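You operate a simulated robot arm through the tools that you are given. There is no shell and no other tool. Be economical: measure what you need, move in short steps, check, and stop when the job is done.

You are at the controls of a simulated robot arm. One attempt, no reset.

## Task
Scan the grey plate and save its number in the log.
Fine: leave the plate in the scanner with the tray in.

Only the result counts: the job must be done as asked and must still hold three seconds after the hand-in. Knocking over, shifting, dropping, spilling or breaking anything else fails it.

## Robot
A 7-joint arm with a fingered hand on a trunk, on a base that drives. Base frame: it is fixed to the floor where the robot stands at the start and does not move with it; the origin is under the middle of the robot, x ahead of it, y to its left, z up. Readings come in m, rad, newtons and seconds.
With the tool pointing down near the work surface it reaches from about 0.4 to 0.72 m from the robot's upright axis, wherever it stands. Its first joint turns from -2.897 to 2.897 rad. Places, roughly: glass of the scanner tray [0.6, 0, 0.9]; log selector [0.7, 0.2, 1.2]; scanner display [0.5, 0.1, 1.1]; scanner switch [0.6, 0.1, 1.1]; scanner tray [0.6, 0, 0.9]; teal scan button [0.5, -0.1, 1.1]. Payload 3.4 kg.
The tool frame sits at the grasp point between the pads (the TCP): z along the fingers, y along the line on which they close. The tips reach 0.025 m beyond it. The gripper opens to 0.088 m. The gripper's body begins 0.029 m behind the TCP. The gripper is a hand of 3 fingers: y runs from the thumb to the fingers, the wrist lies at [-0.013, -0.106, -0.174] in the tool frame, and closing takes about 1.5 s.
Orientation is that of the tool frame in the base frame, as [roll, pitch, yaw] about the fixed x, y, z axes, in that order (R = Rz(yaw) Ry(pitch) Rx(roll)). With the fingers straight down and the wrist toward the robot, the tool's x, y and z point along [0, 1, 0], [1, 0, 0] and [0, 0, -1] of the base frame.

## Interface
- The arm moves only by the tool drive_tool. Its argument "steps" is a list of rows, each an object (a shift or turn left out is 0, a gripper value left out holds the last) with "offset": the shift along the tool's x, y, z in m, a list of three; "angular": the turn, a rotation vector about the tool's x, y, z in rad, a list of three. In form: [{"offset": [dx, dy, dz], "angular": [wx, wy, wz]}, ...]. A call has 1 to 10 rows; each row shifts and turns the commanded pose from where the row before left it, along the tool's axes as they then stand. "fingers" is the closure, from 0 (fully open) to 1 (shut), set as the call begins (left out, the last holds). A row lasts 0.2 s, in which the tool goes at most 0.05 m and 0.15 rad; a call with a longer step from one row to the next is refused whole, and so is a gripper value outside its range. Where a pose cannot be reached the arm comes as near as it can. A force on the tool above 90 N (or 10 N above the force at the start of the call, whichever is more), or a blocked arm, ends the call early, and 0.2 s more pass. The fingers move at their own pace (about 0.072 m/s each) and stop on an object; they squeeze with about 28 N. The grip force told is the motor's: it shows also when the fingers shut on nothing. Time passes only in rows, and 0.2 s behind the last, so rows that do not move let the fingers close. It gives the time, the measured TCP pose, the force on the tool (base axes), the opening and the grip force at its end, in the units of the frame above (readings bear some noise), with the torque about the TCP (base axes, N m) and any sound that the robot's microphone picked up.
- Cameras (640 x 400 px; columns grow to the right, rows downward): "scene" is now at [0.0276, 0.1526, 1.5228]; the picture's right is [-0.08, -1.00, 0.00], its down [-0.56, 0.04, -0.82] and it looks along [0.82, -0.06, -0.57] (base axes); focal length 274 px, centre (320, 200). "wrist" rides on the gripper at [0.058, -0.085, -0.099] in the tool frame; the picture's right is [-0.67, 0.35, -0.66], its down [-0.69, -0.63, 0.37] and it looks along [-0.29, 0.69, 0.66] (tool axes); focal length 261 px, centre (320, 200).
- camera(camera): a new picture of that camera. The clock stands still meanwhile.
- lift_body(by): slides the trunk up (or, below 0, down) by that many m; the arm and the scene camera ride with it, the base frame stays. It gives what a move gives, with no picture.
- base_move(legs): drives the robot by 1 to 6 legs, each [ahead, left, turn to the left] in m, m and rad, along the robot's own axes; the way and the turn of a leg run together, so that a leg with both is an arc; at most 1.5 m and 3.142 rad a leg. The arm and the cameras ride along, it lands a little off, and it stops where it bumps. It gives what a move gives.
- set_grasp(shape): the hand has 3 fingers and takes this shape, open, in about a second: jaw (thumb against the fingers, like two jaws); tri (thumb and two fingers); tip (a fingertip pinch); poke (one finger out to press); point (the index stretched); flat (the hand flat); cup (the hand cupped); fist (a fist). The gripper value then closes the fingers along that shape, each until it touches; the sizes above hold for jaw. It gives what a move gives, with no picture.
- turn_head(pan, tilt): turns the head with the scene camera to pan (to the left, within 2.705 rad either way) and tilt (down, from -0.506 to 1.204), counted from straight ahead of the robot. It gives what a move gives.
- probe_pixels(camera, pixels): for up to 12 pixels [column, row] of the newest picture of that camera ("zoom" is the newest enlarged one), the place [x, y, z] in the base frame of the surface seen there, good to about 0.002 m. The clock stands still meanwhile.
- close_up(camera, box): a new picture of the part [left, top, right, bottom] of that camera's present view, enlarged. The clock stands still meanwhile.
- hand_in(): hands the job in; it is judged then, once.

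Go step by step. Measure first, check grasps and placings, and put right what went wrong. The budget is 80 turns and 52 pictures, counting those below and the enlarged ones. Unless the task says otherwise, let go and move clear before handing in, and close with one line.

The tools are called after "Request:" by a JSON object that holds its "name" and its "arguments". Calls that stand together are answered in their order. drive_tool: Moves the arm, as the interface text tells. Its arguments: {"type":"object","properties":{"steps":{"type":"array","items":{"type":"object","properties":{"offset":{"type":"array","items":{"type":"number"}},"angular":{"type":"array","items":{"type":"number"}}}}},"fingers":{"type":"number"}},"required":["steps"]} The other tools are called the same way: lift_body (by) slides the trunk up or down; set_grasp (shape) gives the hand a shape; base_move (legs) drives the base; turn_head (pan, tilt) turns the head that bears the scene camera; camera (camera) takes a picture; probe_pixels (camera, pixels) gives the place of the surface under pixels of a picture; close_up (camera, box) takes an enlarged picture of a part of a camera's view; hand_in () hands the job in.

At the start:

```text
time_s: 0.0
eef_pos: [0.4283, 0.0985, 1.3326]
tcp_rot: [3.142, 0.001, 1.572]
ft_force: [0.5, -1.1, -0.3]
wrist_torque: [0.0, 0.03, -0.03]
opening: 0.0874
grip_force: 0.0
shape: jaw
trunk travel left (down, up): [-0.525, 0.065]
robot x, y, heading: [0.0001, -0.0012, -0.003]
head pan, tilt: [-0.077, 0.602]
```

scene: 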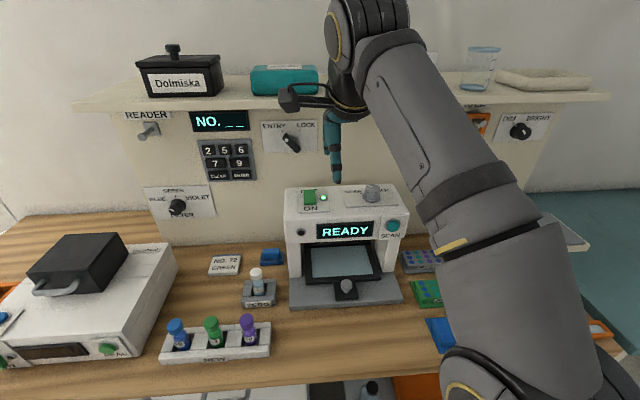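
wrist: 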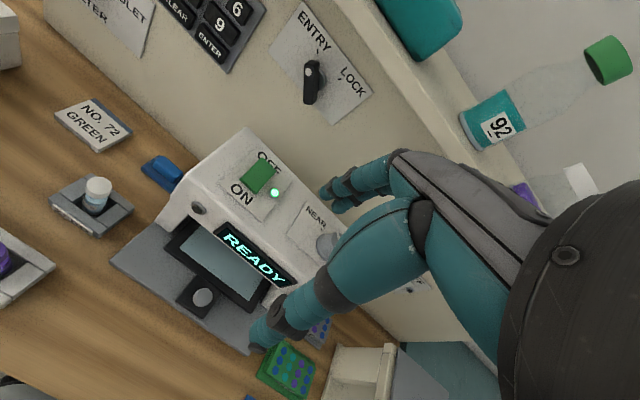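

The scanner is at about (345,245) and reads READY, with the keypad, the ENTRY/LOCK selector and several coloured plates around it. The arm hides the right side, so I'll enlarge both views to find the grey plate.

Request:
{"name": "close_up", "arguments": {"camera": "scene", "box": [260, 170, 450, 320]}}

Request:
{"name": "close_up", "arguments": {"camera": "scene", "box": [120, 90, 340, 230]}}

Request:
{"name": "turn_head", "arguments": {"pan": -0.5, "tilt": 0.8}}

Request:
{"name": "camera", "arguments": {"camera": "scene"}}

```text
2.67 times, centred on (355, 245) of scene
```

zoom: 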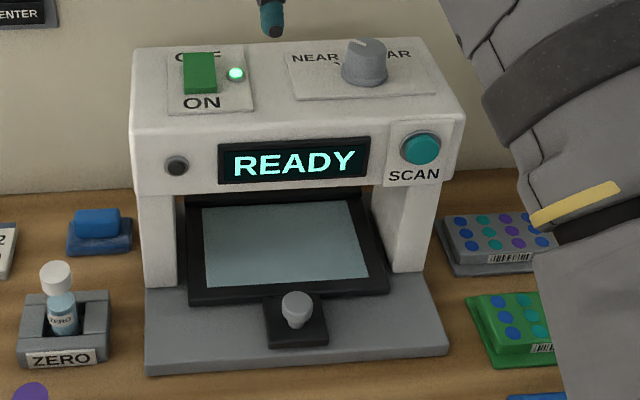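

```text
2.86 times, centred on (230, 160) of scene
```

zoom: 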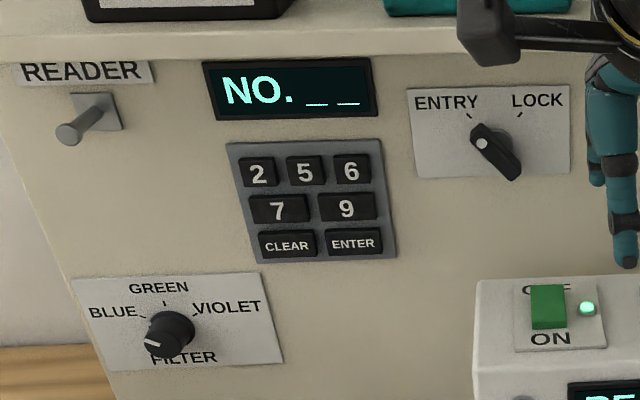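

```text
time_s: 0.9
eef_pos: [0.428, 0.0973, 1.3326]
tcp_rot: [-3.141, 0.0, 1.57]
ft_force: [-0.4, 0.1, 0.3]
wrist_torque: [-0.02, 0.01, 0.01]
opening: 0.0875
grip_force: 0.0
shape: jaw
trunk travel left (down, up): [-0.525, 0.065]
robot x, y, heading: [0.0048, 0.0008, 0.001]
head pan, tilt: [-0.499, 0.799]
```

```text
47 pictures are left
```

scene: 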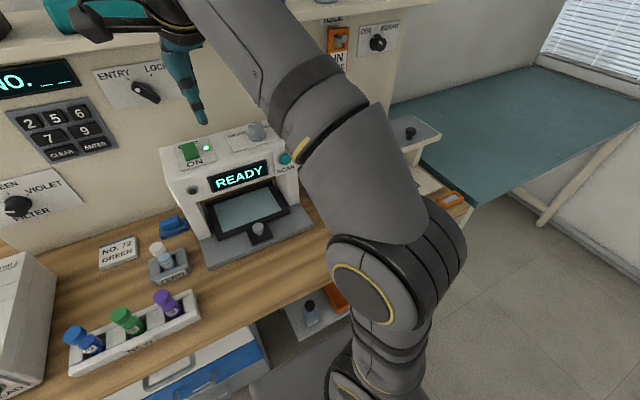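

The arm hides the plates to the right of the scanner. I'll move the tool left, away from that side, and look again.

Request:
{"name": "drive_tool", "arguments": {"steps": [{"offset": [0.045, -0.01, 0]}, {"offset": [0.045, -0.01, 0]}, {"offset": [0.045, -0.01, 0]}, {"offset": [0.045, 0, 0]}, {"offset": [0.045, 0, 0]}, {"offset": [0.045, 0, 0]}]}}

Request:
{"name": "turn_head", "arguments": {"pan": -0.2, "tilt": 0.75}}

Request:
{"name": "camera", "arguments": {"camera": "scene"}}

Request:
{"name": "camera", "arguments": {"camera": "wrist"}}

```text
time_s: 2.3
eef_pos: [0.3777, 0.332, 1.304]
tcp_rot: [3.141, -0.001, 1.569]
ft_force: [-0.4, 0.3, 0.2]
wrist_torque: [0.0, 0.02, -0.02]
opening: 0.0879
grip_force: 0.1
shape: jaw
out of reach, approached as far as the arm can: row 5, 6
trunk travel left (down, up): [-0.525, 0.065]
robot x, y, heading: [-0.001, 0.0006, 0.003]
head pan, tilt: [-0.499, 0.799]
```

```text
time_s: 3.1
eef_pos: [0.3772, 0.3312, 1.3037]
tcp_rot: [3.141, 0.001, 1.569]
ft_force: [0.0, -0.6, -0.4]
wrist_torque: [0.03, 0.0, -0.01]
opening: 0.0876
grip_force: 0.1
shape: jaw
trunk travel left (down, up): [-0.525, 0.065]
robot x, y, heading: [-0.0021, 0.0031, -0.002]
head pan, tilt: [-0.201, 0.75]
```

```text
46 pictures are left
```

scene: 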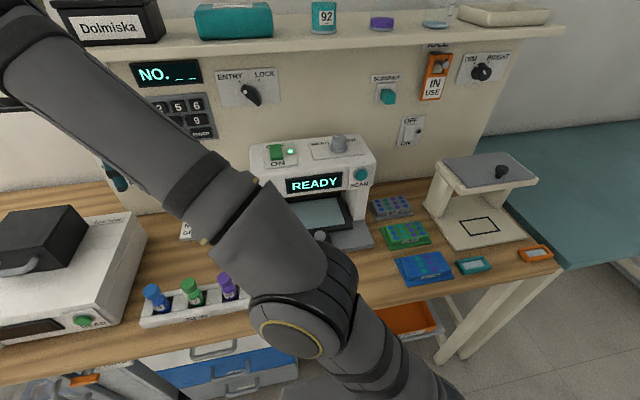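

```text
45 pictures are left
```

wrist: 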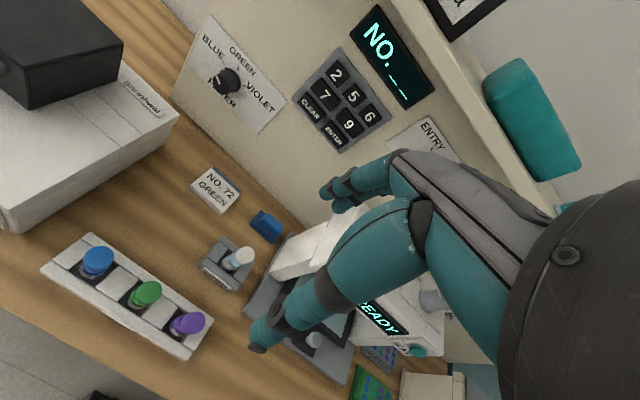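

Grey, green and blue plates are now visible at (392,207), (405,235) and (425,268). I'll enlarge that area.

Request:
{"name": "close_up", "arguments": {"camera": "scene", "box": [250, 120, 460, 290]}}

Request:
{"name": "close_up", "arguments": {"camera": "scene", "box": [360, 40, 560, 200]}}

Request:
{"name": "probe_pixels", "arguments": {"camera": "scene", "pixels": [[392, 204], [372, 200], [400, 194], [412, 208], [380, 215], [378, 224], [420, 224], [275, 153], [361, 175], [248, 95], [339, 143], [320, 215]]}}

```text
2.35 times, centred on (355, 205) of scene
```

zoom: 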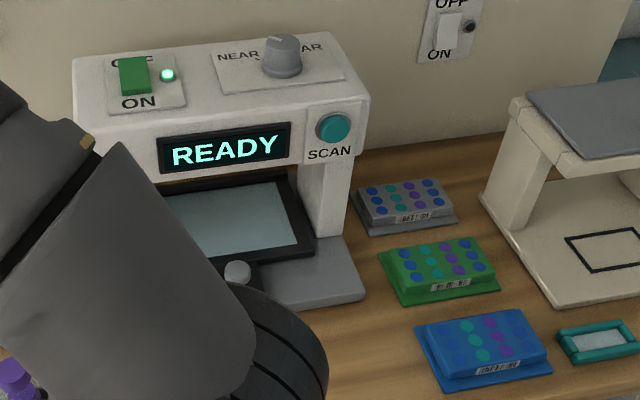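

```text
2.50 times, centred on (460, 120) of scene
```

zoom: 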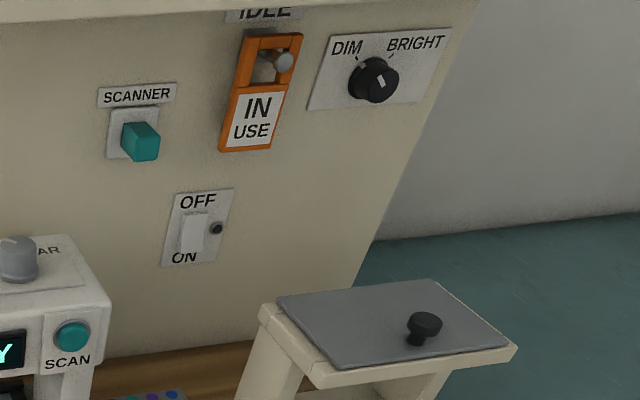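

```text
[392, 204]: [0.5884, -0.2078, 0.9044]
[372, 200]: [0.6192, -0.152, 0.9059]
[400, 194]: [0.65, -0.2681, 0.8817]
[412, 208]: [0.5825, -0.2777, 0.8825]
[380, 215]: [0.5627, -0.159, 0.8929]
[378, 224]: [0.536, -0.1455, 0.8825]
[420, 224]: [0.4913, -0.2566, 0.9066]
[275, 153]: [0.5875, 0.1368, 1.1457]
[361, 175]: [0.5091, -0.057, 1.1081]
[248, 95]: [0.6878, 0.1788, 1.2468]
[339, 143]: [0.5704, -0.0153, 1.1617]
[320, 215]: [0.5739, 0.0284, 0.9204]
```

Next I'll measure the grey plate, the scanner tray and the knobs more precisely.

Request:
{"name": "close_up", "arguments": {"camera": "scene", "box": [330, 170, 430, 240]}}

Request:
{"name": "probe_pixels", "arguments": {"camera": "scene", "pixels": [[374, 238], [345, 249], [342, 190], [350, 225], [320, 236], [328, 200], [376, 155], [258, 150], [300, 160], [330, 155]]}}

```text
5.71 times, centred on (380, 205) of scene
```

zoom: 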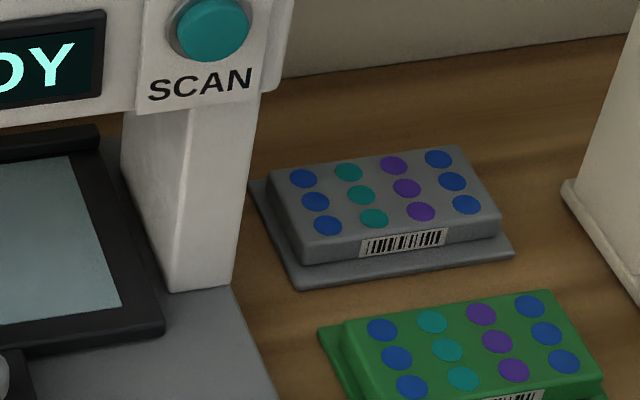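

```text
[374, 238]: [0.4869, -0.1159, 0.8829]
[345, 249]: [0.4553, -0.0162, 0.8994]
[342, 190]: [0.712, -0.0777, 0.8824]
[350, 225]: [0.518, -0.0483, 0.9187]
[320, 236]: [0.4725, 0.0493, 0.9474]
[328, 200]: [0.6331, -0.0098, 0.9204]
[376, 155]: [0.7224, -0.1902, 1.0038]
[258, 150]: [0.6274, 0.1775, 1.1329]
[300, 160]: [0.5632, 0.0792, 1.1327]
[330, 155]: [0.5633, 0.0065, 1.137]
```

Request:
{"name": "probe_pixels", "arguments": {"camera": "zoom", "pixels": [[275, 178], [302, 255], [456, 150], [500, 222], [250, 186], [298, 288], [513, 253], [385, 190], [120, 305], [155, 325], [178, 285], [230, 280]]}}

Request:
{"name": "close_up", "arguments": {"camera": "scene", "box": [240, 125, 390, 220]}}

```text
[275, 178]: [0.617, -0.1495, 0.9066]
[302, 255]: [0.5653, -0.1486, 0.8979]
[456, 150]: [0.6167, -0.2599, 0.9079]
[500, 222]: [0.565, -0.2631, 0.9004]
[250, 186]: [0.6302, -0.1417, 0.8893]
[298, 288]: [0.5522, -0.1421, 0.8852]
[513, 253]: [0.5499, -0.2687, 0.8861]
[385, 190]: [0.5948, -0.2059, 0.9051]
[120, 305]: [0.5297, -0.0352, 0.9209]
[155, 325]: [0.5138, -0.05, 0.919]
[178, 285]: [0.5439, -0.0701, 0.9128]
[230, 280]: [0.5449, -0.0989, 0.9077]
```

```text
4.21 times, centred on (315, 172) of scene
```

zoom: 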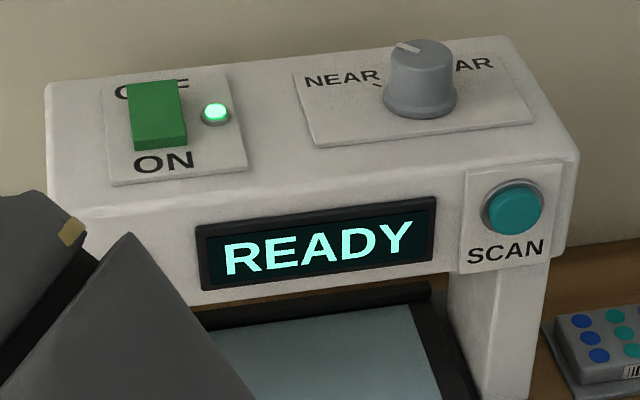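

The tray is in and its pull knob is around [0.47, 0.05, 0.947]; the grey plate's top block spans x 0.565–0.617 and y −0.149 to −0.263. To pull the tray I need more room, so I'll back the base up 0.2 m and bring the tool in front of the scanner.

Request:
{"name": "base_move", "arguments": {"legs": [[-0.2, 0, 0]]}}

Request:
{"name": "drive_tool", "arguments": {"steps": [{"offset": [-0.045, 0.02, 0]}, {"offset": [-0.045, 0.02, 0]}, {"offset": [-0.045, 0.02, 0]}, {"offset": [-0.045, 0.02, 0.02]}, {"offset": [-0.045, 0.02, 0.03]}, {"offset": [-0.045, 0.02, 0.03], "angular": [-0.1, 0, 0]}, {"offset": [0, 0, 0.03], "angular": [-0.14, 0, 0]}, {"offset": [0, 0, 0.03], "angular": [-0.14, 0, 0]}, {"offset": [0, 0, 0], "angular": [-0.14, 0, 0]}]}}

Request:
{"name": "turn_head", "arguments": {"pan": 0.0, "tilt": 0.6}}

Request:
{"name": "camera", "arguments": {"camera": "scene"}}

Request:
{"name": "camera", "arguments": {"camera": "wrist"}}

```text
time_s: 4.7
eef_pos: [0.1749, 0.3313, 1.304]
tcp_rot: [3.141, 0.001, 1.571]
ft_force: [-0.1, 0.8, 0.6]
wrist_torque: [0.02, -0.02, 0.01]
opening: 0.0877
grip_force: 0.1
shape: jaw
trunk travel left (down, up): [-0.525, 0.065]
robot x, y, heading: [-0.2044, -0.001, 0.003]
head pan, tilt: [-0.201, 0.75]
```

```text
refused: row 4 steps farther than a row can; nothing moved
```

```text
time_s: 5.4
eef_pos: [0.1755, 0.3322, 1.3043]
tcp_rot: [-3.142, 0.0, 1.569]
ft_force: [0.4, 0.6, 1.1]
wrist_torque: [0.02, 0.01, -0.02]
opening: 0.0877
grip_force: 0.1
shape: jaw
trunk travel left (down, up): [-0.525, 0.065]
robot x, y, heading: [-0.1978, -0.0004, -0.002]
head pan, tilt: [0.0, 0.6]
```

```text
40 pictures are left
```

scene: 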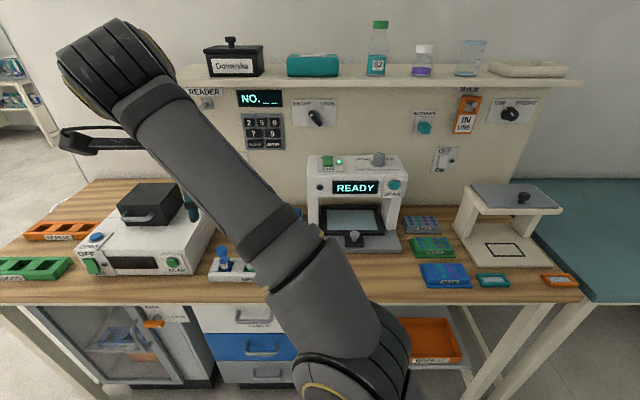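

```text
39 pictures are left
```

wrist: 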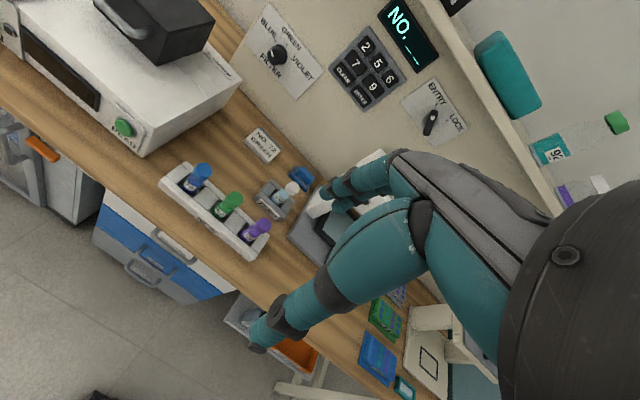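

The scanner is now clear in view at (355,215). I'll zoom in on the tray knob and measure it.

Request:
{"name": "close_up", "arguments": {"camera": "scene", "box": [300, 180, 410, 260]}}

Request:
{"name": "drive_tool", "arguments": {"steps": [{"offset": [-0.044, 0.02, 0]}, {"offset": [-0.044, 0.02, 0]}, {"offset": [-0.044, 0.02, 0]}, {"offset": [-0.04, 0.02, 0.02]}, {"offset": [-0.036, 0.02, 0.02]}, {"offset": [-0.036, 0.02, 0.02], "angular": [-0.1, 0, 0]}, {"offset": [0, 0, 0.03], "angular": [-0.14, 0, 0]}, {"offset": [0, 0, 0.03], "angular": [-0.14, 0, 0]}, {"offset": [0, 0, 0], "angular": [-0.14, 0, 0]}]}}

```text
5.00 times, centred on (355, 220) of scene
```

zoom: 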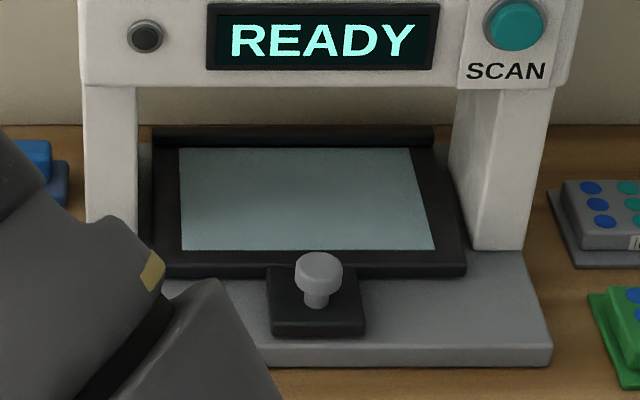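

```text
time_s: 7.4
eef_pos: [0.305, 0.0876, 1.1851]
tcp_rot: [2.618, -0.002, 1.572]
ft_force: [-0.2, 0.1, 0.2]
wrist_torque: [-0.02, -0.03, 0.02]
opening: 0.0875
grip_force: 0.0
shape: jaw
trunk travel left (down, up): [-0.525, 0.065]
robot x, y, heading: [-0.202, 0.0009, -0.001]
head pan, tilt: [0.0, 0.6]
```

Request:
{"name": "probe_pixels", "arguments": {"camera": "zoom", "pixels": [[318, 262], [318, 275], [318, 300], [300, 272], [340, 272], [290, 322], [355, 275], [315, 328], [182, 248], [432, 248], [408, 150], [182, 150]]}}

Request:
{"name": "camera", "arguments": {"camera": "wrist"}}

```text
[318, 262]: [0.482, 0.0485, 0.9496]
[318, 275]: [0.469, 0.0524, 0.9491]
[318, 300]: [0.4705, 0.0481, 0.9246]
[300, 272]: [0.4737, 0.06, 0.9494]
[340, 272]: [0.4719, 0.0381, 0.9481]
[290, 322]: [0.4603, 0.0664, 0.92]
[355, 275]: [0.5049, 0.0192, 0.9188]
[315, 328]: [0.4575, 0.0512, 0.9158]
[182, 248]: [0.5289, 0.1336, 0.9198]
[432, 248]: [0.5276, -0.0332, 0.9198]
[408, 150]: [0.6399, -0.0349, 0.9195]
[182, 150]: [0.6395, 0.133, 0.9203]
```

```text
37 pictures are left
```

wrist: 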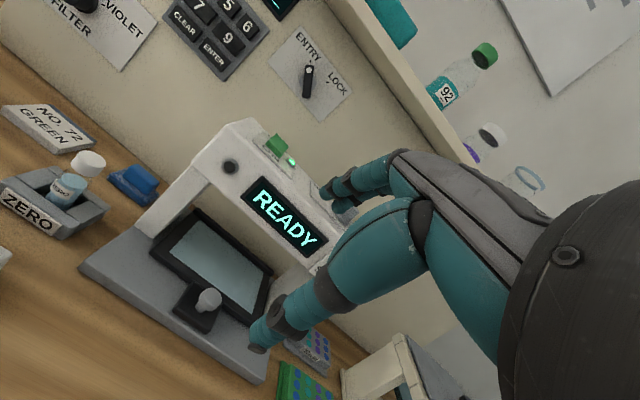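

The tray knob's head is centred at about [0.478, 0.049, 0.944] and the glass spans x 0.529–0.640, y −0.034–0.133 at z 0.92. I'll half-close the fingers and go to a point above the knob, tilted about 0.37.

Request:
{"name": "drive_tool", "arguments": {"fingers": 0.45, "steps": [{"angular": [0.149, 0, 0]}, {"offset": [-0.0077, 0.0149, 0.0368]}, {"offset": [-0.0077, 0.0149, 0.0368]}, {"offset": [-0.0077, 0.0149, 0.0368]}, {"offset": [-0.0077, 0.0149, 0.0368]}, {"offset": [-0.0077, 0.0149, 0.0368]}, {}]}}

Request:
{"name": "camera", "arguments": {"camera": "wrist"}}

Request:
{"name": "camera", "arguments": {"camera": "scene"}}

```text
time_s: 9.0
eef_pos: [0.4434, 0.0491, 1.0398]
tcp_rot: [2.769, 0.001, 1.57]
ft_force: [-0.4, 0.1, 0.0]
wrist_torque: [-0.01, 0.0, 0.0]
opening: 0.0488
grip_force: 0.0
shape: jaw
trunk travel left (down, up): [-0.525, 0.065]
robot x, y, heading: [-0.2011, 0.0008, -0.003]
head pan, tilt: [0.0, 0.6]
```

```text
36 pictures are left
```

wrist: 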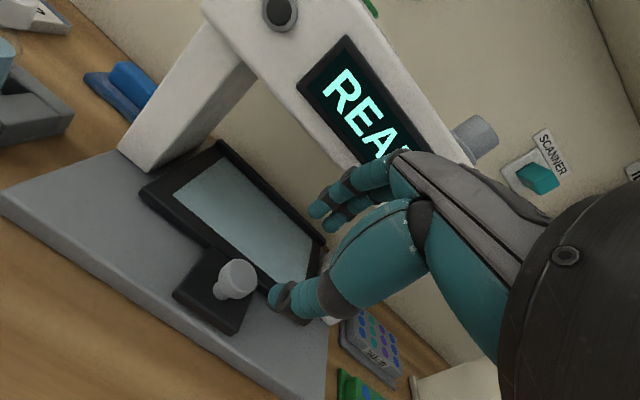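

```text
35 pictures are left
```

scene: 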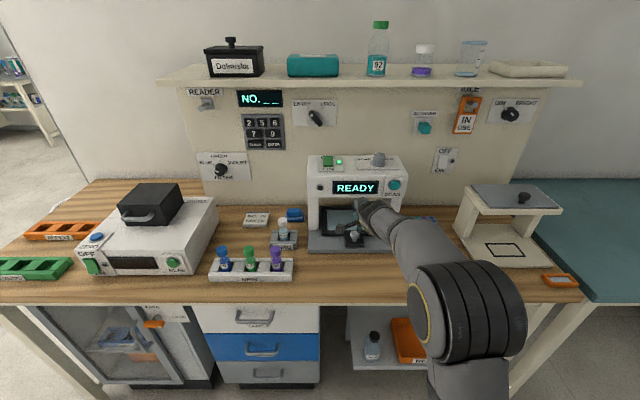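

The hand is lined up above the knob at (235,277) in the wrist view. I'll descend along the fingers and close on it.

Request:
{"name": "drive_tool", "arguments": {"steps": [{"offset": [0, 0, 0.035]}, {"offset": [0, 0, 0.035]}, {"offset": [0, 0, 0.028]}]}}

Request:
{"name": "drive_tool", "arguments": {"fingers": 1.0, "steps": [{}, {}, {}, {}, {}, {}]}}

Request:
{"name": "close_up", "arguments": {"camera": "scene", "box": [300, 180, 420, 260]}}

```text
time_s: 9.8
eef_pos: [0.4777, 0.0481, 0.9502]
tcp_rot: [2.768, 0.0, 1.571]
ft_force: [-0.6, 0.1, 0.6]
wrist_torque: [-0.01, 0.06, -0.04]
opening: 0.0488
grip_force: 0.1
shape: jaw
trunk travel left (down, up): [-0.525, 0.065]
robot x, y, heading: [-0.2018, 0.0013, -0.001]
head pan, tilt: [0.0, 0.6]
```

```text
time_s: 11.2
eef_pos: [0.4779, 0.0482, 0.9506]
tcp_rot: [2.77, 0.0, 1.57]
ft_force: [0.4, -0.1, 2.9]
wrist_torque: [0.04, 0.52, -0.12]
opening: 0.0285
grip_force: 28.5
shape: jaw
trunk travel left (down, up): [-0.525, 0.065]
robot x, y, heading: [-0.2025, 0.0, -0.004]
head pan, tilt: [0.0, 0.6]
```

```text
5.00 times, centred on (360, 220) of scene
```

zoom: 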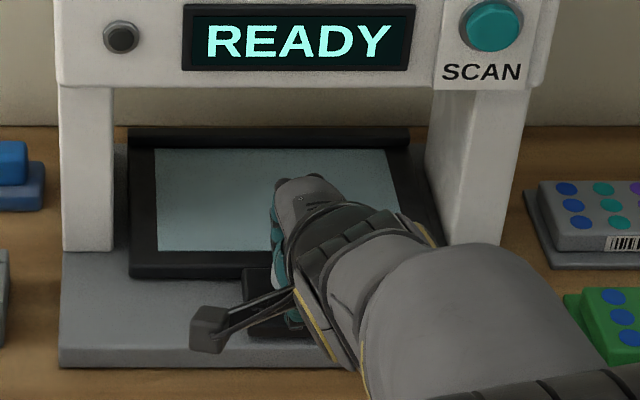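

The grip holds the knob (opening 0.0285 m, 28 N). I'll pull straight back along −x.

Request:
{"name": "drive_tool", "arguments": {"steps": [{"offset": [0, -0.0186, -0.0073]}, {"offset": [0, -0.0186, -0.0073]}, {"offset": [0, -0.0186, -0.0073]}, {"offset": [0, -0.0186, -0.0073]}, {"offset": [0, -0.0186, -0.0073]}]}}

Request:
{"name": "close_up", "arguments": {"camera": "scene", "box": [300, 180, 420, 260]}}

```text
time_s: 12.4
eef_pos: [0.3778, 0.0495, 0.9513]
tcp_rot: [2.768, 0.0, 1.571]
ft_force: [-1.8, -1.3, 11.2]
wrist_torque: [-0.03, 0.77, -0.2]
opening: 0.0262
grip_force: 27.5
shape: jaw
trunk travel left (down, up): [-0.525, 0.065]
robot x, y, heading: [-0.1989, 0.0001, 0.004]
head pan, tilt: [0.0, 0.6]
```

```text
5.00 times, centred on (360, 220) of scene
```

zoom: 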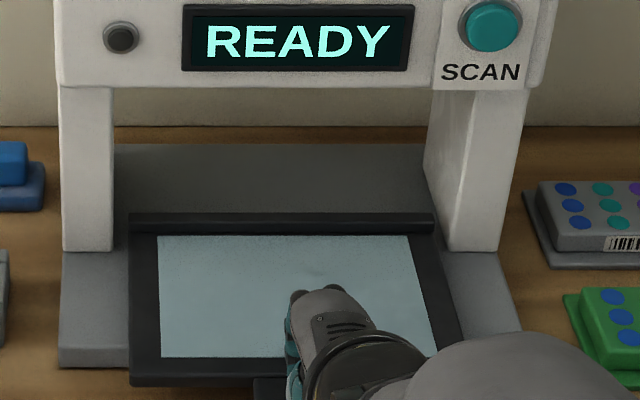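

The tray followed by 0.1 m. I'll pull a bit more to see whether it has reached its stop.

Request:
{"name": "drive_tool", "arguments": {"steps": [{"offset": [0, -0.014, -0.0055]}, {"offset": [0, -0.014, -0.0055]}, {"offset": [0, -0.014, -0.0055]}]}}

Request:
{"name": "close_up", "arguments": {"camera": "scene", "box": [300, 180, 420, 260]}}

```text
time_s: 13.2
eef_pos: [0.3334, 0.0492, 0.9502]
tcp_rot: [2.771, 0.0, 1.571]
ft_force: [-2.1, -3.6, 5.3]
wrist_torque: [-0.1, 0.66, -0.17]
opening: 0.0262
grip_force: 28.5
shape: jaw
trunk travel left (down, up): [-0.525, 0.065]
robot x, y, heading: [-0.1997, -0.0025, 0.002]
head pan, tilt: [0.0, 0.6]
```

```text
5.00 times, centred on (360, 220) of scene
```

zoom: 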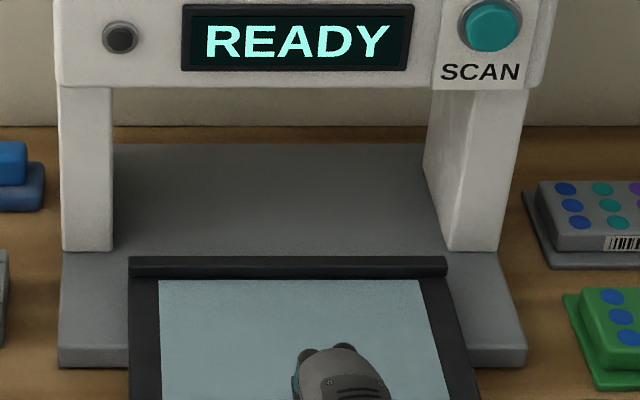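

The tray is out by about 0.145 m (glass now about x 0.385–0.495). I'll release the knob, retract, straighten the hand and go right and up.

Request:
{"name": "drive_tool", "arguments": {"fingers": 0.42, "steps": [{}, {}, {}, {"offset": [0, 0, -0.02]}, {"offset": [0, 0, -0.045]}, {"offset": [0, 0, -0.045]}, {"offset": [0, 0, -0.045]}, {"offset": [0, 0, -0.045]}, {"offset": [0, 0, -0.04]}]}}

Request:
{"name": "drive_tool", "arguments": {"fingers": 0.0, "steps": [{"offset": [-0.035, 0.02, 0], "angular": [0.14, 0, 0]}, {"offset": [-0.04, 0.02, 0], "angular": [0.14, 0, 0]}, {"offset": [-0.04, 0.02, 0], "angular": [0.091, 0, 0]}, {"offset": [-0.045, 0.02, 0]}, {"offset": [-0.048, 0.01, 0]}, {"offset": [-0.048, 0, 0]}]}}

Request:
{"name": "camera", "arguments": {"camera": "scene"}}

```text
time_s: 15.2
eef_pos: [0.2456, 0.0493, 1.1758]
tcp_rot: [2.773, 0.001, 1.572]
ft_force: [-0.4, -0.1, 0.4]
wrist_torque: [0.01, 0.02, -0.04]
opening: 0.0505
grip_force: 0.1
shape: jaw
trunk travel left (down, up): [-0.525, 0.065]
robot x, y, heading: [-0.2027, -0.0019, 0.001]
head pan, tilt: [0.0, 0.6]
```

```text
time_s: 16.6
eef_pos: [0.3336, -0.1813, 1.1873]
tcp_rot: [-3.142, -0.002, 1.57]
ft_force: [0.7, -0.4, -0.4]
wrist_torque: [-0.02, -0.06, -0.04]
opening: 0.0878
grip_force: 0.0
shape: jaw
out of reach, approached as far as the arm can: row 6
trunk travel left (down, up): [-0.525, 0.065]
robot x, y, heading: [-0.2023, -0.001, -0.004]
head pan, tilt: [0.0, 0.6]
```

```text
31 pictures are left
```

scene: 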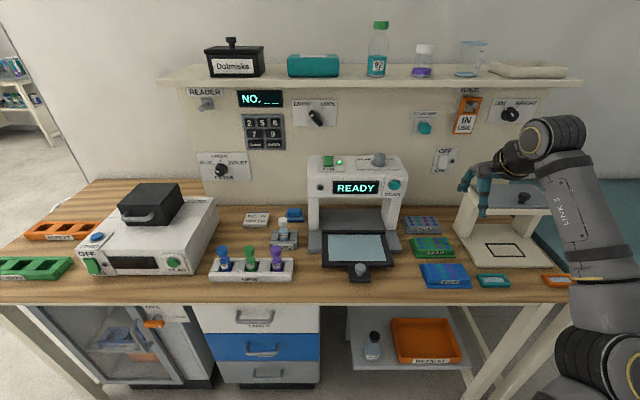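

Row 6 fell out of reach on this side, so it is better to have the robot face the plate. I'll bring the tool back to the middle and drive the base 0.2 m right and 0.15 m forward.

Request:
{"name": "drive_tool", "arguments": {"steps": [{"offset": [0.045, -0.01, 0]}, {"offset": [0.045, -0.01, 0]}, {"offset": [0.045, -0.01, 0]}, {"offset": [0.045, -0.01, 0]}]}}

Request:
{"name": "base_move", "arguments": {"legs": [[0, -0.2, 0], [0.15, 0, 0]]}}

Request:
{"name": "camera", "arguments": {"camera": "wrist"}}

```text
time_s: 17.6
eef_pos: [0.2932, -0.0026, 1.1873]
tcp_rot: [3.141, 0.001, 1.571]
ft_force: [-0.3, -0.7, -0.1]
wrist_torque: [0.02, 0.01, -0.01]
opening: 0.0876
grip_force: 0.0
shape: jaw
trunk travel left (down, up): [-0.525, 0.065]
robot x, y, heading: [-0.2022, -0.0012, 0.004]
head pan, tilt: [0.0, 0.6]
```

```text
time_s: 20.2
eef_pos: [0.4458, -0.2003, 1.1865]
tcp_rot: [3.141, 0.001, 1.574]
ft_force: [0.2, -1.0, 0.8]
wrist_torque: [0.01, 0.0, 0.0]
opening: 0.0875
grip_force: 0.1
shape: jaw
trunk travel left (down, up): [-0.525, 0.065]
robot x, y, heading: [-0.0527, -0.2013, -0.002]
head pan, tilt: [0.0, 0.6]
```

```text
30 pictures are left
```

wrist: 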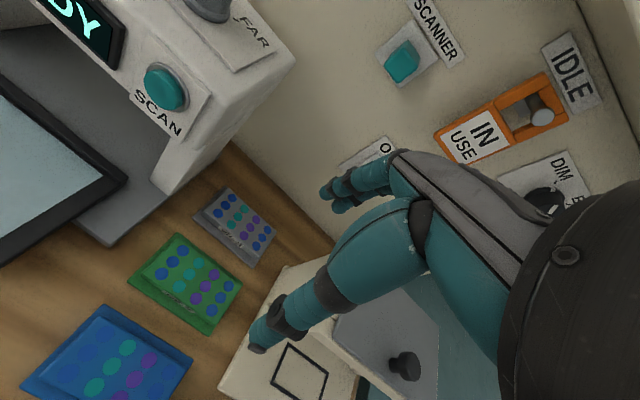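

The grey plate is clear at (235,226) in the wrist view. I'll refine its position from here.

Request:
{"name": "probe_pixels", "arguments": {"camera": "wrist", "pixels": [[229, 190], [274, 231], [207, 213], [252, 254], [195, 217], [257, 266], [226, 187], [277, 234], [165, 88], [300, 262], [240, 222]]}}

```text
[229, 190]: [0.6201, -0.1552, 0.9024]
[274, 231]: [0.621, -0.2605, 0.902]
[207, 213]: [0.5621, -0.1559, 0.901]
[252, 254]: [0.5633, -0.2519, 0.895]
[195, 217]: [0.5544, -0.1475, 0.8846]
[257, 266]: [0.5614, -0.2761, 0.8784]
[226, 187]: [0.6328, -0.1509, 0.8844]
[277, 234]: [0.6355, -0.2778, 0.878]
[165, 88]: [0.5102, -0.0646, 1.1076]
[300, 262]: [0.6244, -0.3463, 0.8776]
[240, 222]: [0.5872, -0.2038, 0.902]
```

Plate centre is about [0.591, −0.206], top at 0.9025 and flange at 0.884. I'll go above it and then down to TCP z ≈ 0.95 to check.

Request:
{"name": "drive_tool", "arguments": {"steps": [{"offset": [-0.0015, 0.0363, 0.03]}, {"offset": [-0.0015, 0.0363, 0.03]}, {"offset": [-0.0015, 0.0363, 0.03]}, {"offset": [-0.0015, 0.0363, 0.03]}, {"offset": [0, 0, 0.04]}, {"offset": [0, 0, 0.04]}, {"offset": [0, 0, 0.03]}]}}

Request:
{"name": "camera", "arguments": {"camera": "wrist"}}

```text
time_s: 21.8
eef_pos: [0.5909, -0.2055, 0.955]
tcp_rot: [-3.141, -0.002, 1.571]
ft_force: [0.2, 0.6, -0.4]
wrist_torque: [0.02, -0.01, 0.0]
opening: 0.0879
grip_force: 0.1
shape: jaw
trunk travel left (down, up): [-0.525, 0.065]
robot x, y, heading: [-0.0503, -0.1981, -0.001]
head pan, tilt: [0.0, 0.6]
```

```text
29 pictures are left
```

wrist: 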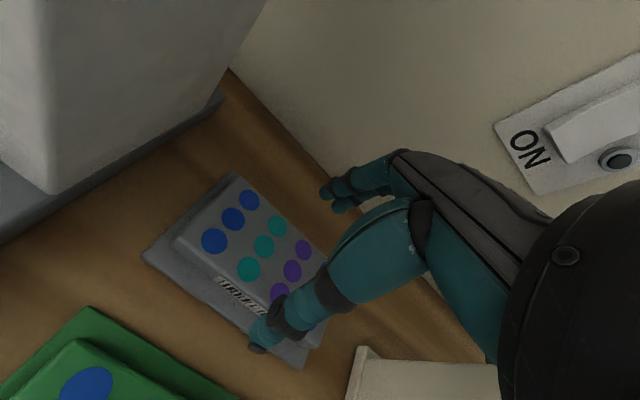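

The fingers straddle the plate well. I'll descend to 0.913 and close.

Request:
{"name": "drive_tool", "arguments": {"steps": [{"offset": [0, 0, 0.022]}, {"offset": [0, 0, 0.02]}]}}

Request:
{"name": "drive_tool", "arguments": {"fingers": 1.0, "steps": [{}, {}, {}, {}, {}, {}, {}]}}

Request:
{"name": "camera", "arguments": {"camera": "wrist"}}

```text
time_s: 22.4
eef_pos: [0.593, -0.2052, 0.9134]
tcp_rot: [3.141, 0.001, 1.573]
ft_force: [-0.4, 0.2, 0.0]
wrist_torque: [0.01, 0.0, 0.01]
opening: 0.0879
grip_force: 0.0
shape: jaw
trunk travel left (down, up): [-0.525, 0.065]
robot x, y, heading: [-0.0475, -0.1976, -0.004]
head pan, tilt: [0.0, 0.6]
```

```text
time_s: 24.0
eef_pos: [0.5913, -0.2054, 0.914]
tcp_rot: [-3.141, -0.001, 1.574]
ft_force: [-0.2, 0.5, -0.2]
wrist_torque: [-0.02, -0.01, 0.01]
opening: 0.0556
grip_force: 28.7
shape: jaw
trunk travel left (down, up): [-0.525, 0.065]
robot x, y, heading: [-0.053, -0.1956, 0.0]
head pan, tilt: [0.0, 0.6]
```

```text
28 pictures are left
```

wrist: 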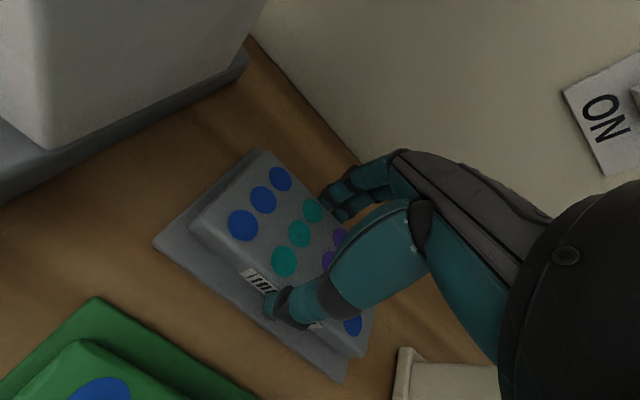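

The plate is gripped (0.0556 m). I'll lift straight up, come back, and drive the base to face the open tray.

Request:
{"name": "drive_tool", "arguments": {"steps": [{"offset": [0, 0, -0.03]}, {"offset": [0, 0, -0.045]}, {"offset": [0, 0, -0.045]}, {"offset": [0, 0, -0.045]}, {"offset": [0, -0.036, -0.03]}, {"offset": [0, -0.036, -0.03]}, {"offset": [0, -0.036, -0.03]}, {"offset": [0, -0.036, -0.02]}]}}

Request:
{"name": "base_move", "arguments": {"legs": [[-0.1, 0, 0], [0, 0.25, 0]]}}

Request:
{"name": "camera", "arguments": {"camera": "scene"}}

Request:
{"name": "camera", "arguments": {"camera": "wrist"}}

```text
time_s: 25.8
eef_pos: [0.4453, -0.2063, 1.1919]
tcp_rot: [-3.141, -0.001, 1.573]
ft_force: [-0.7, 0.4, -0.8]
wrist_torque: [0.02, -0.01, -0.01]
opening: 0.0556
grip_force: 27.8
shape: jaw
trunk travel left (down, up): [-0.525, 0.065]
robot x, y, heading: [-0.0492, -0.1979, 0.004]
head pan, tilt: [0.0, 0.6]
```

```text
time_s: 28.3
eef_pos: [0.3463, 0.0417, 1.1919]
tcp_rot: [-3.141, -0.001, 1.575]
ft_force: [-0.2, -0.1, 0.0]
wrist_torque: [-0.01, 0.01, -0.02]
opening: 0.0558
grip_force: 27.8
shape: jaw
trunk travel left (down, up): [-0.525, 0.065]
robot x, y, heading: [-0.1536, 0.0469, -0.003]
head pan, tilt: [0.0, 0.6]
```

```text
27 pictures are left
```

scene: 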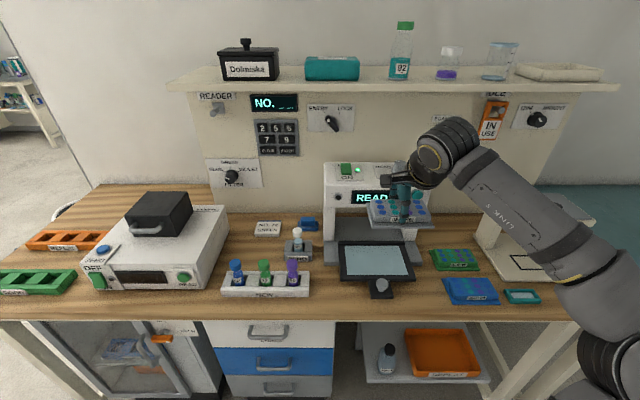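

```text
26 pictures are left
```

wrist: 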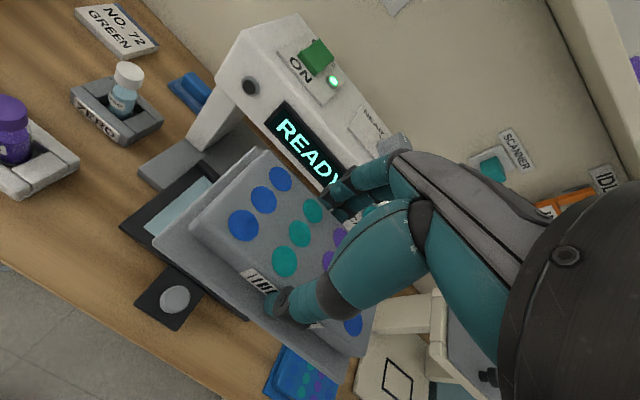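

Glass corners in the scene view are roughly (340,247), (403,247), (349,276), (409,275); I'll measure them to aim the placement.

Request:
{"name": "close_up", "arguments": {"camera": "scene", "box": [310, 180, 450, 310]}}

```text
3.08 times, centred on (380, 245) of scene
```

zoom: 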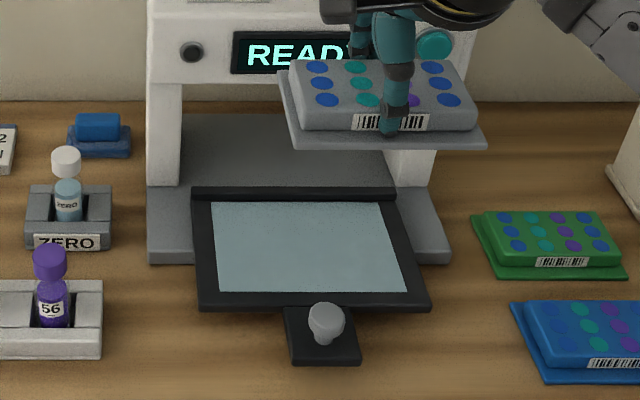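

Request:
{"name": "probe_pixels", "arguments": {"camera": "zoom", "pixels": [[213, 205], [219, 290], [382, 203], [405, 291], [310, 245], [300, 192], [325, 312], [300, 170], [412, 140]]}}

```text
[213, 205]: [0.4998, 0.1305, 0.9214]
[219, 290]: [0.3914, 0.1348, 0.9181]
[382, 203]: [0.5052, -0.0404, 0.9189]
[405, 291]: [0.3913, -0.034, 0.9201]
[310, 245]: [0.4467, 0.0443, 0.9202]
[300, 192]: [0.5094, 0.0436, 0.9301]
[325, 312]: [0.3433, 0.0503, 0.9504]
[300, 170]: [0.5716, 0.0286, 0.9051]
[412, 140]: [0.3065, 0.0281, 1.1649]
```

Glass centre is [0.446, 0.049, 0.920], so the plate should rest at TCP z ≈ 0.955. I'll bring it in above x = 0.439 and lower to just above the glass.

Request:
{"name": "drive_tool", "arguments": {"steps": [{"offset": [0.0018, 0.0232, 0.03]}, {"offset": [0.0018, 0.0232, 0.03]}, {"offset": [0.0018, 0.0232, 0.03]}, {"offset": [0.0018, 0.0232, 0.03]}, {"offset": [0, 0, 0.035]}, {"offset": [0, 0, 0.035]}, {"offset": [0, 0, 0.03]}]}}

Request:
{"name": "close_up", "arguments": {"camera": "scene", "box": [310, 180, 450, 310]}}

Request:
{"name": "camera", "arguments": {"camera": "wrist"}}

```text
time_s: 29.9
eef_pos: [0.4412, 0.0492, 0.9712]
tcp_rot: [-3.142, 0.0, 1.574]
ft_force: [-0.4, -0.5, -0.5]
wrist_torque: [0.01, 0.04, -0.03]
opening: 0.0554
grip_force: 27.8
shape: jaw
trunk travel left (down, up): [-0.525, 0.065]
robot x, y, heading: [-0.1517, 0.0499, 0.005]
head pan, tilt: [0.0, 0.6]
```

```text
3.08 times, centred on (380, 245) of scene
```

zoom: 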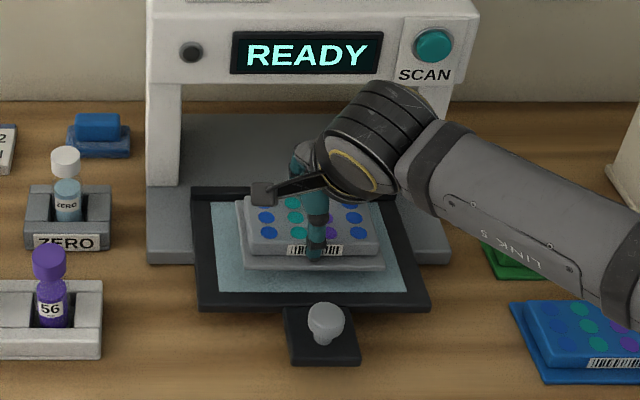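

```text
23 pictures are left
```

wrist: 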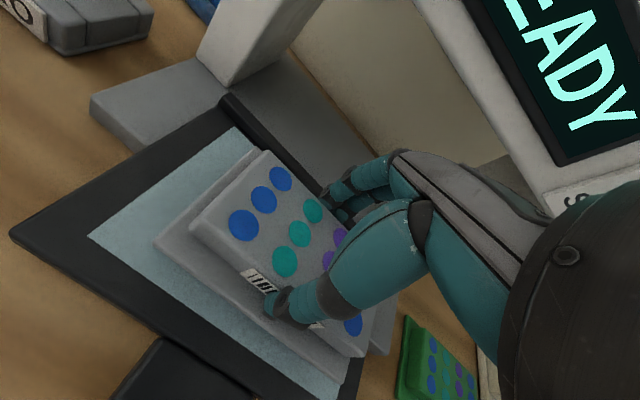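

The plate hangs centred over the glass. I'll lower it onto the glass in small steps.

Request:
{"name": "drive_tool", "arguments": {"steps": [{"offset": [0, 0, 0.008]}, {"offset": [0, 0, 0.005]}, {"offset": [0, 0, 0.002]}]}}

Request:
{"name": "drive_tool", "arguments": {"fingers": 0.15, "steps": [{}, {}, {}, {}]}}

Request:
{"name": "drive_tool", "arguments": {"steps": [{"offset": [0, -0.003, -0.03]}, {"offset": [0, -0.015, -0.04]}, {"offset": [0, -0.025, -0.04]}, {"offset": [0, -0.025, -0.04]}, {"offset": [0, -0.025, -0.03]}]}}

Request:
{"name": "close_up", "arguments": {"camera": "scene", "box": [310, 180, 450, 310]}}

```text
time_s: 30.7
eef_pos: [0.4417, 0.0494, 0.9569]
tcp_rot: [3.141, 0.001, 1.575]
ft_force: [-0.2, 0.0, -1.5]
wrist_torque: [-0.03, -0.01, -0.02]
opening: 0.0557
grip_force: 27.9
shape: jaw
trunk travel left (down, up): [-0.525, 0.065]
robot x, y, heading: [-0.1496, 0.0467, 0.001]
head pan, tilt: [0.0, 0.6]
```

```text
time_s: 31.7
eef_pos: [0.4418, 0.0497, 0.9556]
tcp_rot: [3.141, 0.0, 1.574]
ft_force: [-0.5, 0.4, -0.5]
wrist_torque: [0.02, 0.04, -0.02]
opening: 0.0747
grip_force: 0.1
shape: jaw
trunk travel left (down, up): [-0.525, 0.065]
robot x, y, heading: [-0.1497, 0.0489, 0.002]
head pan, tilt: [0.0, 0.6]
```

```text
time_s: 32.9
eef_pos: [0.3472, 0.0514, 1.1376]
tcp_rot: [3.141, 0.0, 1.575]
ft_force: [0.2, 0.6, 0.1]
wrist_torque: [-0.01, 0.01, -0.04]
opening: 0.0746
grip_force: 0.1
shape: jaw
trunk travel left (down, up): [-0.525, 0.065]
robot x, y, heading: [-0.1515, 0.0502, 0.006]
head pan, tilt: [0.0, 0.6]
```

```text
3.08 times, centred on (380, 245) of scene
```

zoom: 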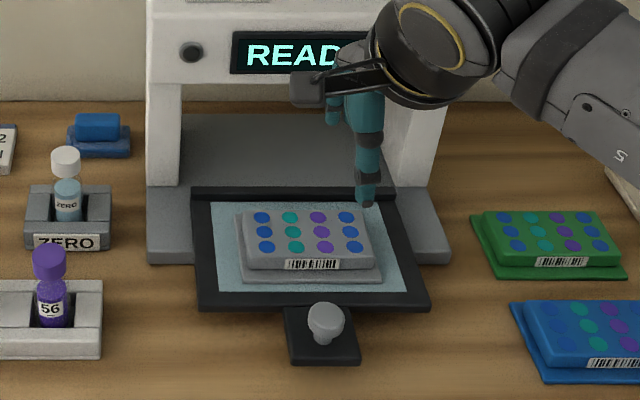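

The plate sits flat inside the glass. Now I'll back up slightly and tilt the hand to take the tray knob again.

Request:
{"name": "base_move", "arguments": {"legs": [[-0.05, 0, 0]]}}

Request:
{"name": "drive_tool", "arguments": {"fingers": 0.42, "steps": [{"offset": [0, 0, -0.01], "angular": [-0.14, 0, 0]}, {"angular": [-0.14, 0, 0]}, {"angular": [-0.092, 0, 0]}]}}

```text
time_s: 33.8
eef_pos: [0.2975, 0.0523, 1.1377]
tcp_rot: [-3.142, 0.001, 1.574]
ft_force: [0.0, 0.0, 0.0]
wrist_torque: [-0.02, 0.0, 0.03]
opening: 0.075
grip_force: 0.1
shape: jaw
trunk travel left (down, up): [-0.525, 0.065]
robot x, y, heading: [-0.2006, 0.0486, 0.009]
head pan, tilt: [0.0, 0.6]
```

```text
time_s: 34.6
eef_pos: [0.2983, 0.0529, 1.1459]
tcp_rot: [2.767, -0.001, 1.575]
ft_force: [-0.1, 0.8, 0.1]
wrist_torque: [0.01, -0.01, 0.0]
opening: 0.0514
grip_force: 0.0
shape: jaw
trunk travel left (down, up): [-0.525, 0.065]
robot x, y, heading: [-0.1989, 0.0477, 0.002]
head pan, tilt: [0.0, 0.6]
```

Request:
{"name": "drive_tool", "arguments": {"steps": [{"offset": [-0.001, -0.0124, 0.032]}, {"offset": [-0.001, -0.0124, 0.032]}, {"offset": [-0.001, -0.0124, 0.032]}, {"offset": [0, 0, 0.035]}, {"offset": [0, 0, 0.035]}, {"offset": [0, 0, 0.029]}]}}

Request:
{"name": "close_up", "arguments": {"camera": "scene", "box": [310, 180, 450, 310]}}

Request:
{"name": "drive_tool", "arguments": {"fingers": 1.0, "steps": [{}, {}, {}, {}, {}, {}]}}

```text
time_s: 36.0
eef_pos: [0.3341, 0.0492, 0.9502]
tcp_rot: [2.769, 0.0, 1.576]
ft_force: [0.0, 0.7, 0.0]
wrist_torque: [0.0, -0.03, 0.0]
opening: 0.0514
grip_force: 0.0
shape: jaw
trunk travel left (down, up): [-0.525, 0.065]
robot x, y, heading: [-0.1995, 0.049, 0.003]
head pan, tilt: [0.0, 0.6]
```

```text
3.08 times, centred on (380, 245) of scene
```

zoom: 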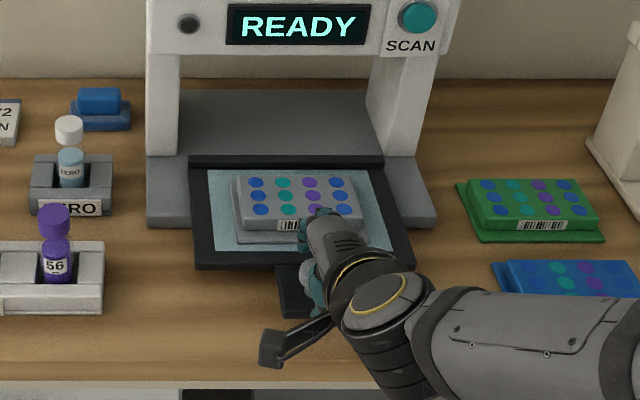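

```text
time_s: 37.4
eef_pos: [0.3354, 0.0504, 0.9505]
tcp_rot: [2.772, 0.001, 1.575]
ft_force: [-1.0, 0.2, -14.3]
wrist_torque: [-0.02, -0.09, 0.03]
opening: 0.0219
grip_force: 28.2
shape: jaw
trunk travel left (down, up): [-0.525, 0.065]
robot x, y, heading: [-0.1998, 0.0484, 0.002]
head pan, tilt: [0.0, 0.6]
```

I have hold of the knob again. I'll push the tray in slowly.

Request:
{"name": "drive_tool", "arguments": {"steps": [{"offset": [0, 0.014, 0.0055]}, {"offset": [0, 0.014, 0.0055]}, {"offset": [0, 0.014, 0.0055]}, {"offset": [0, 0.014, 0.0055]}, {"offset": [0, 0.014, 0.0055]}, {"offset": [0, 0.014, 0.0055]}, {"offset": [0, 0.014, 0.0055]}, {"offset": [0, 0.014, 0.0055]}, {"offset": [0, 0.014, 0.0055]}]}}

Request:
{"name": "drive_tool", "arguments": {"steps": [{"offset": [0, 0.0056, 0.0022]}, {"offset": [0, 0.0047, 0.0018]}, {"offset": [0, 0.0047, 0.0018]}]}}

Request:
{"name": "camera", "arguments": {"camera": "scene"}}

```text
time_s: 39.4
eef_pos: [0.4706, 0.0487, 0.9499]
tcp_rot: [2.771, 0.001, 1.575]
ft_force: [3.5, 5.8, -9.4]
wrist_torque: [0.06, -0.14, 0.11]
opening: 0.0219
grip_force: 27.9
shape: jaw
trunk travel left (down, up): [-0.525, 0.065]
robot x, y, heading: [-0.1968, 0.0488, 0.0]
head pan, tilt: [0.0, 0.6]
```

```text
time_s: 40.2
eef_pos: [0.482, 0.0496, 0.9513]
tcp_rot: [2.77, -0.001, 1.575]
ft_force: [-29.5, 4.7, -11.7]
wrist_torque: [0.05, 0.42, 0.02]
opening: 0.0243
grip_force: 28.1
shape: jaw
trunk travel left (down, up): [-0.525, 0.065]
robot x, y, heading: [-0.1997, 0.049, 0.005]
head pan, tilt: [0.0, 0.6]
```

```text
20 pictures are left
```

scene: 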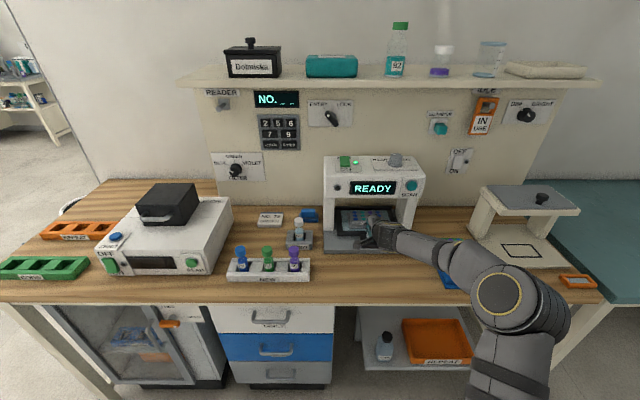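

The tray met its stop (−29 N) and is in. I'll release, retract and set the hand to poke.

Request:
{"name": "drive_tool", "arguments": {"fingers": 0.42, "steps": [{"offset": [0, -0.002, 0]}, {}, {}, {"offset": [0, 0, -0.03]}, {"offset": [0, 0, -0.045]}, {"offset": [0, -0.02, -0.04]}, {"offset": [0, -0.03, -0.03]}, {"offset": [0, -0.04, -0.02]}]}}

Request:
{"name": "set_grasp", "arguments": {"shape": "poke"}}

Request:
{"name": "drive_tool", "arguments": {"steps": [{"angular": [-0.14, 0, 0]}, {"angular": [-0.14, 0, 0]}, {"angular": [-0.14, 0, 0]}, {"angular": [-0.14, 0, 0]}, {"angular": [-0.14, 0, 0]}, {"angular": [-0.14, 0, 0]}, {"angular": [-0.14, 0, 0]}]}}

Request:
{"name": "camera", "arguments": {"camera": "scene"}}

Request:
{"name": "camera", "arguments": {"camera": "wrist"}}

```text
time_s: 42.0
eef_pos: [0.3378, 0.0498, 1.0697]
tcp_rot: [2.771, 0.001, 1.575]
ft_force: [0.0, 0.0, 0.2]
wrist_torque: [-0.02, 0.01, 0.0]
opening: 0.0508
grip_force: 0.0
shape: jaw
trunk travel left (down, up): [-0.525, 0.065]
robot x, y, heading: [-0.1967, 0.0444, 0.0]
head pan, tilt: [0.0, 0.6]
```

```text
time_s: 42.9
eef_pos: [0.3398, 0.0492, 1.0699]
tcp_rot: [2.771, 0.0, 1.572]
ft_force: [-0.8, -0.5, 0.1]
wrist_torque: [0.0, 0.05, 0.01]
opening: 0.0
grip_force: 0.1
shape: poke
trunk travel left (down, up): [-0.525, 0.065]
robot x, y, heading: [-0.2023, 0.0517, 0.003]
head pan, tilt: [0.0, 0.6]
```

```text
time_s: 44.5
eef_pos: [0.3385, 0.0491, 1.0713]
tcp_rot: [1.789, 0.0, 1.575]
ft_force: [0.0, 0.4, -0.8]
wrist_torque: [-0.01, 0.03, 0.02]
opening: 0.0001
grip_force: 0.1
shape: poke
trunk travel left (down, up): [-0.525, 0.065]
robot x, y, heading: [-0.1986, 0.0469, -0.001]
head pan, tilt: [0.0, 0.6]
```

```text
19 pictures are left
```

scene: 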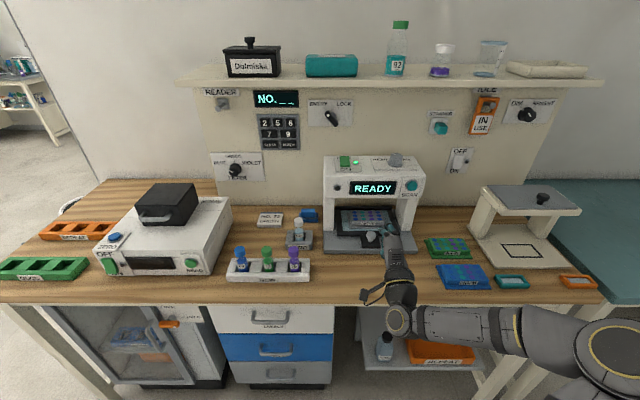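

```text
18 pictures are left
```

wrist: 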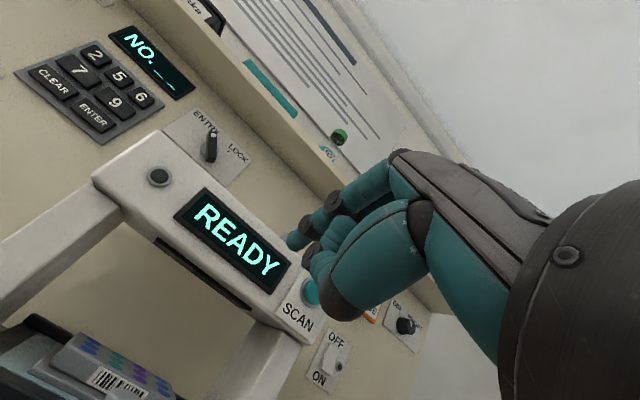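

The index finger is out (its tip is at about (292,240) in the wrist view). I'll measure where its tip is relative to the TCP, and the button.

Request:
{"name": "close_up", "arguments": {"camera": "scene", "box": [330, 150, 430, 270]}}

Request:
{"name": "probe_pixels", "arguments": {"camera": "wrist", "pixels": [[289, 240], [294, 242], [300, 240], [318, 222], [312, 290]]}}

Request:
{"name": "probe_pixels", "arguments": {"camera": "scene", "pixels": [[410, 186], [388, 225], [387, 228], [388, 235]]}}

```text
3.33 times, centred on (380, 210) of scene
```

zoom: 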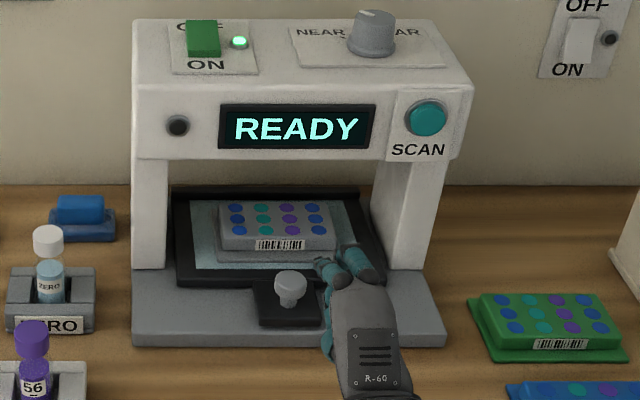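

```text
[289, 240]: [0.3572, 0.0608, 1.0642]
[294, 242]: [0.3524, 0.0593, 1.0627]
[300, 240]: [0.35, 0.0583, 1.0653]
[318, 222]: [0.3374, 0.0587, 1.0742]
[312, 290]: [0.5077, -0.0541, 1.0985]
```

```text
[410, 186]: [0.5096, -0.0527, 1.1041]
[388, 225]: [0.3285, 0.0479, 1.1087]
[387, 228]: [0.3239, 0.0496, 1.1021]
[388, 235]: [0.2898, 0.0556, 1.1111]
```

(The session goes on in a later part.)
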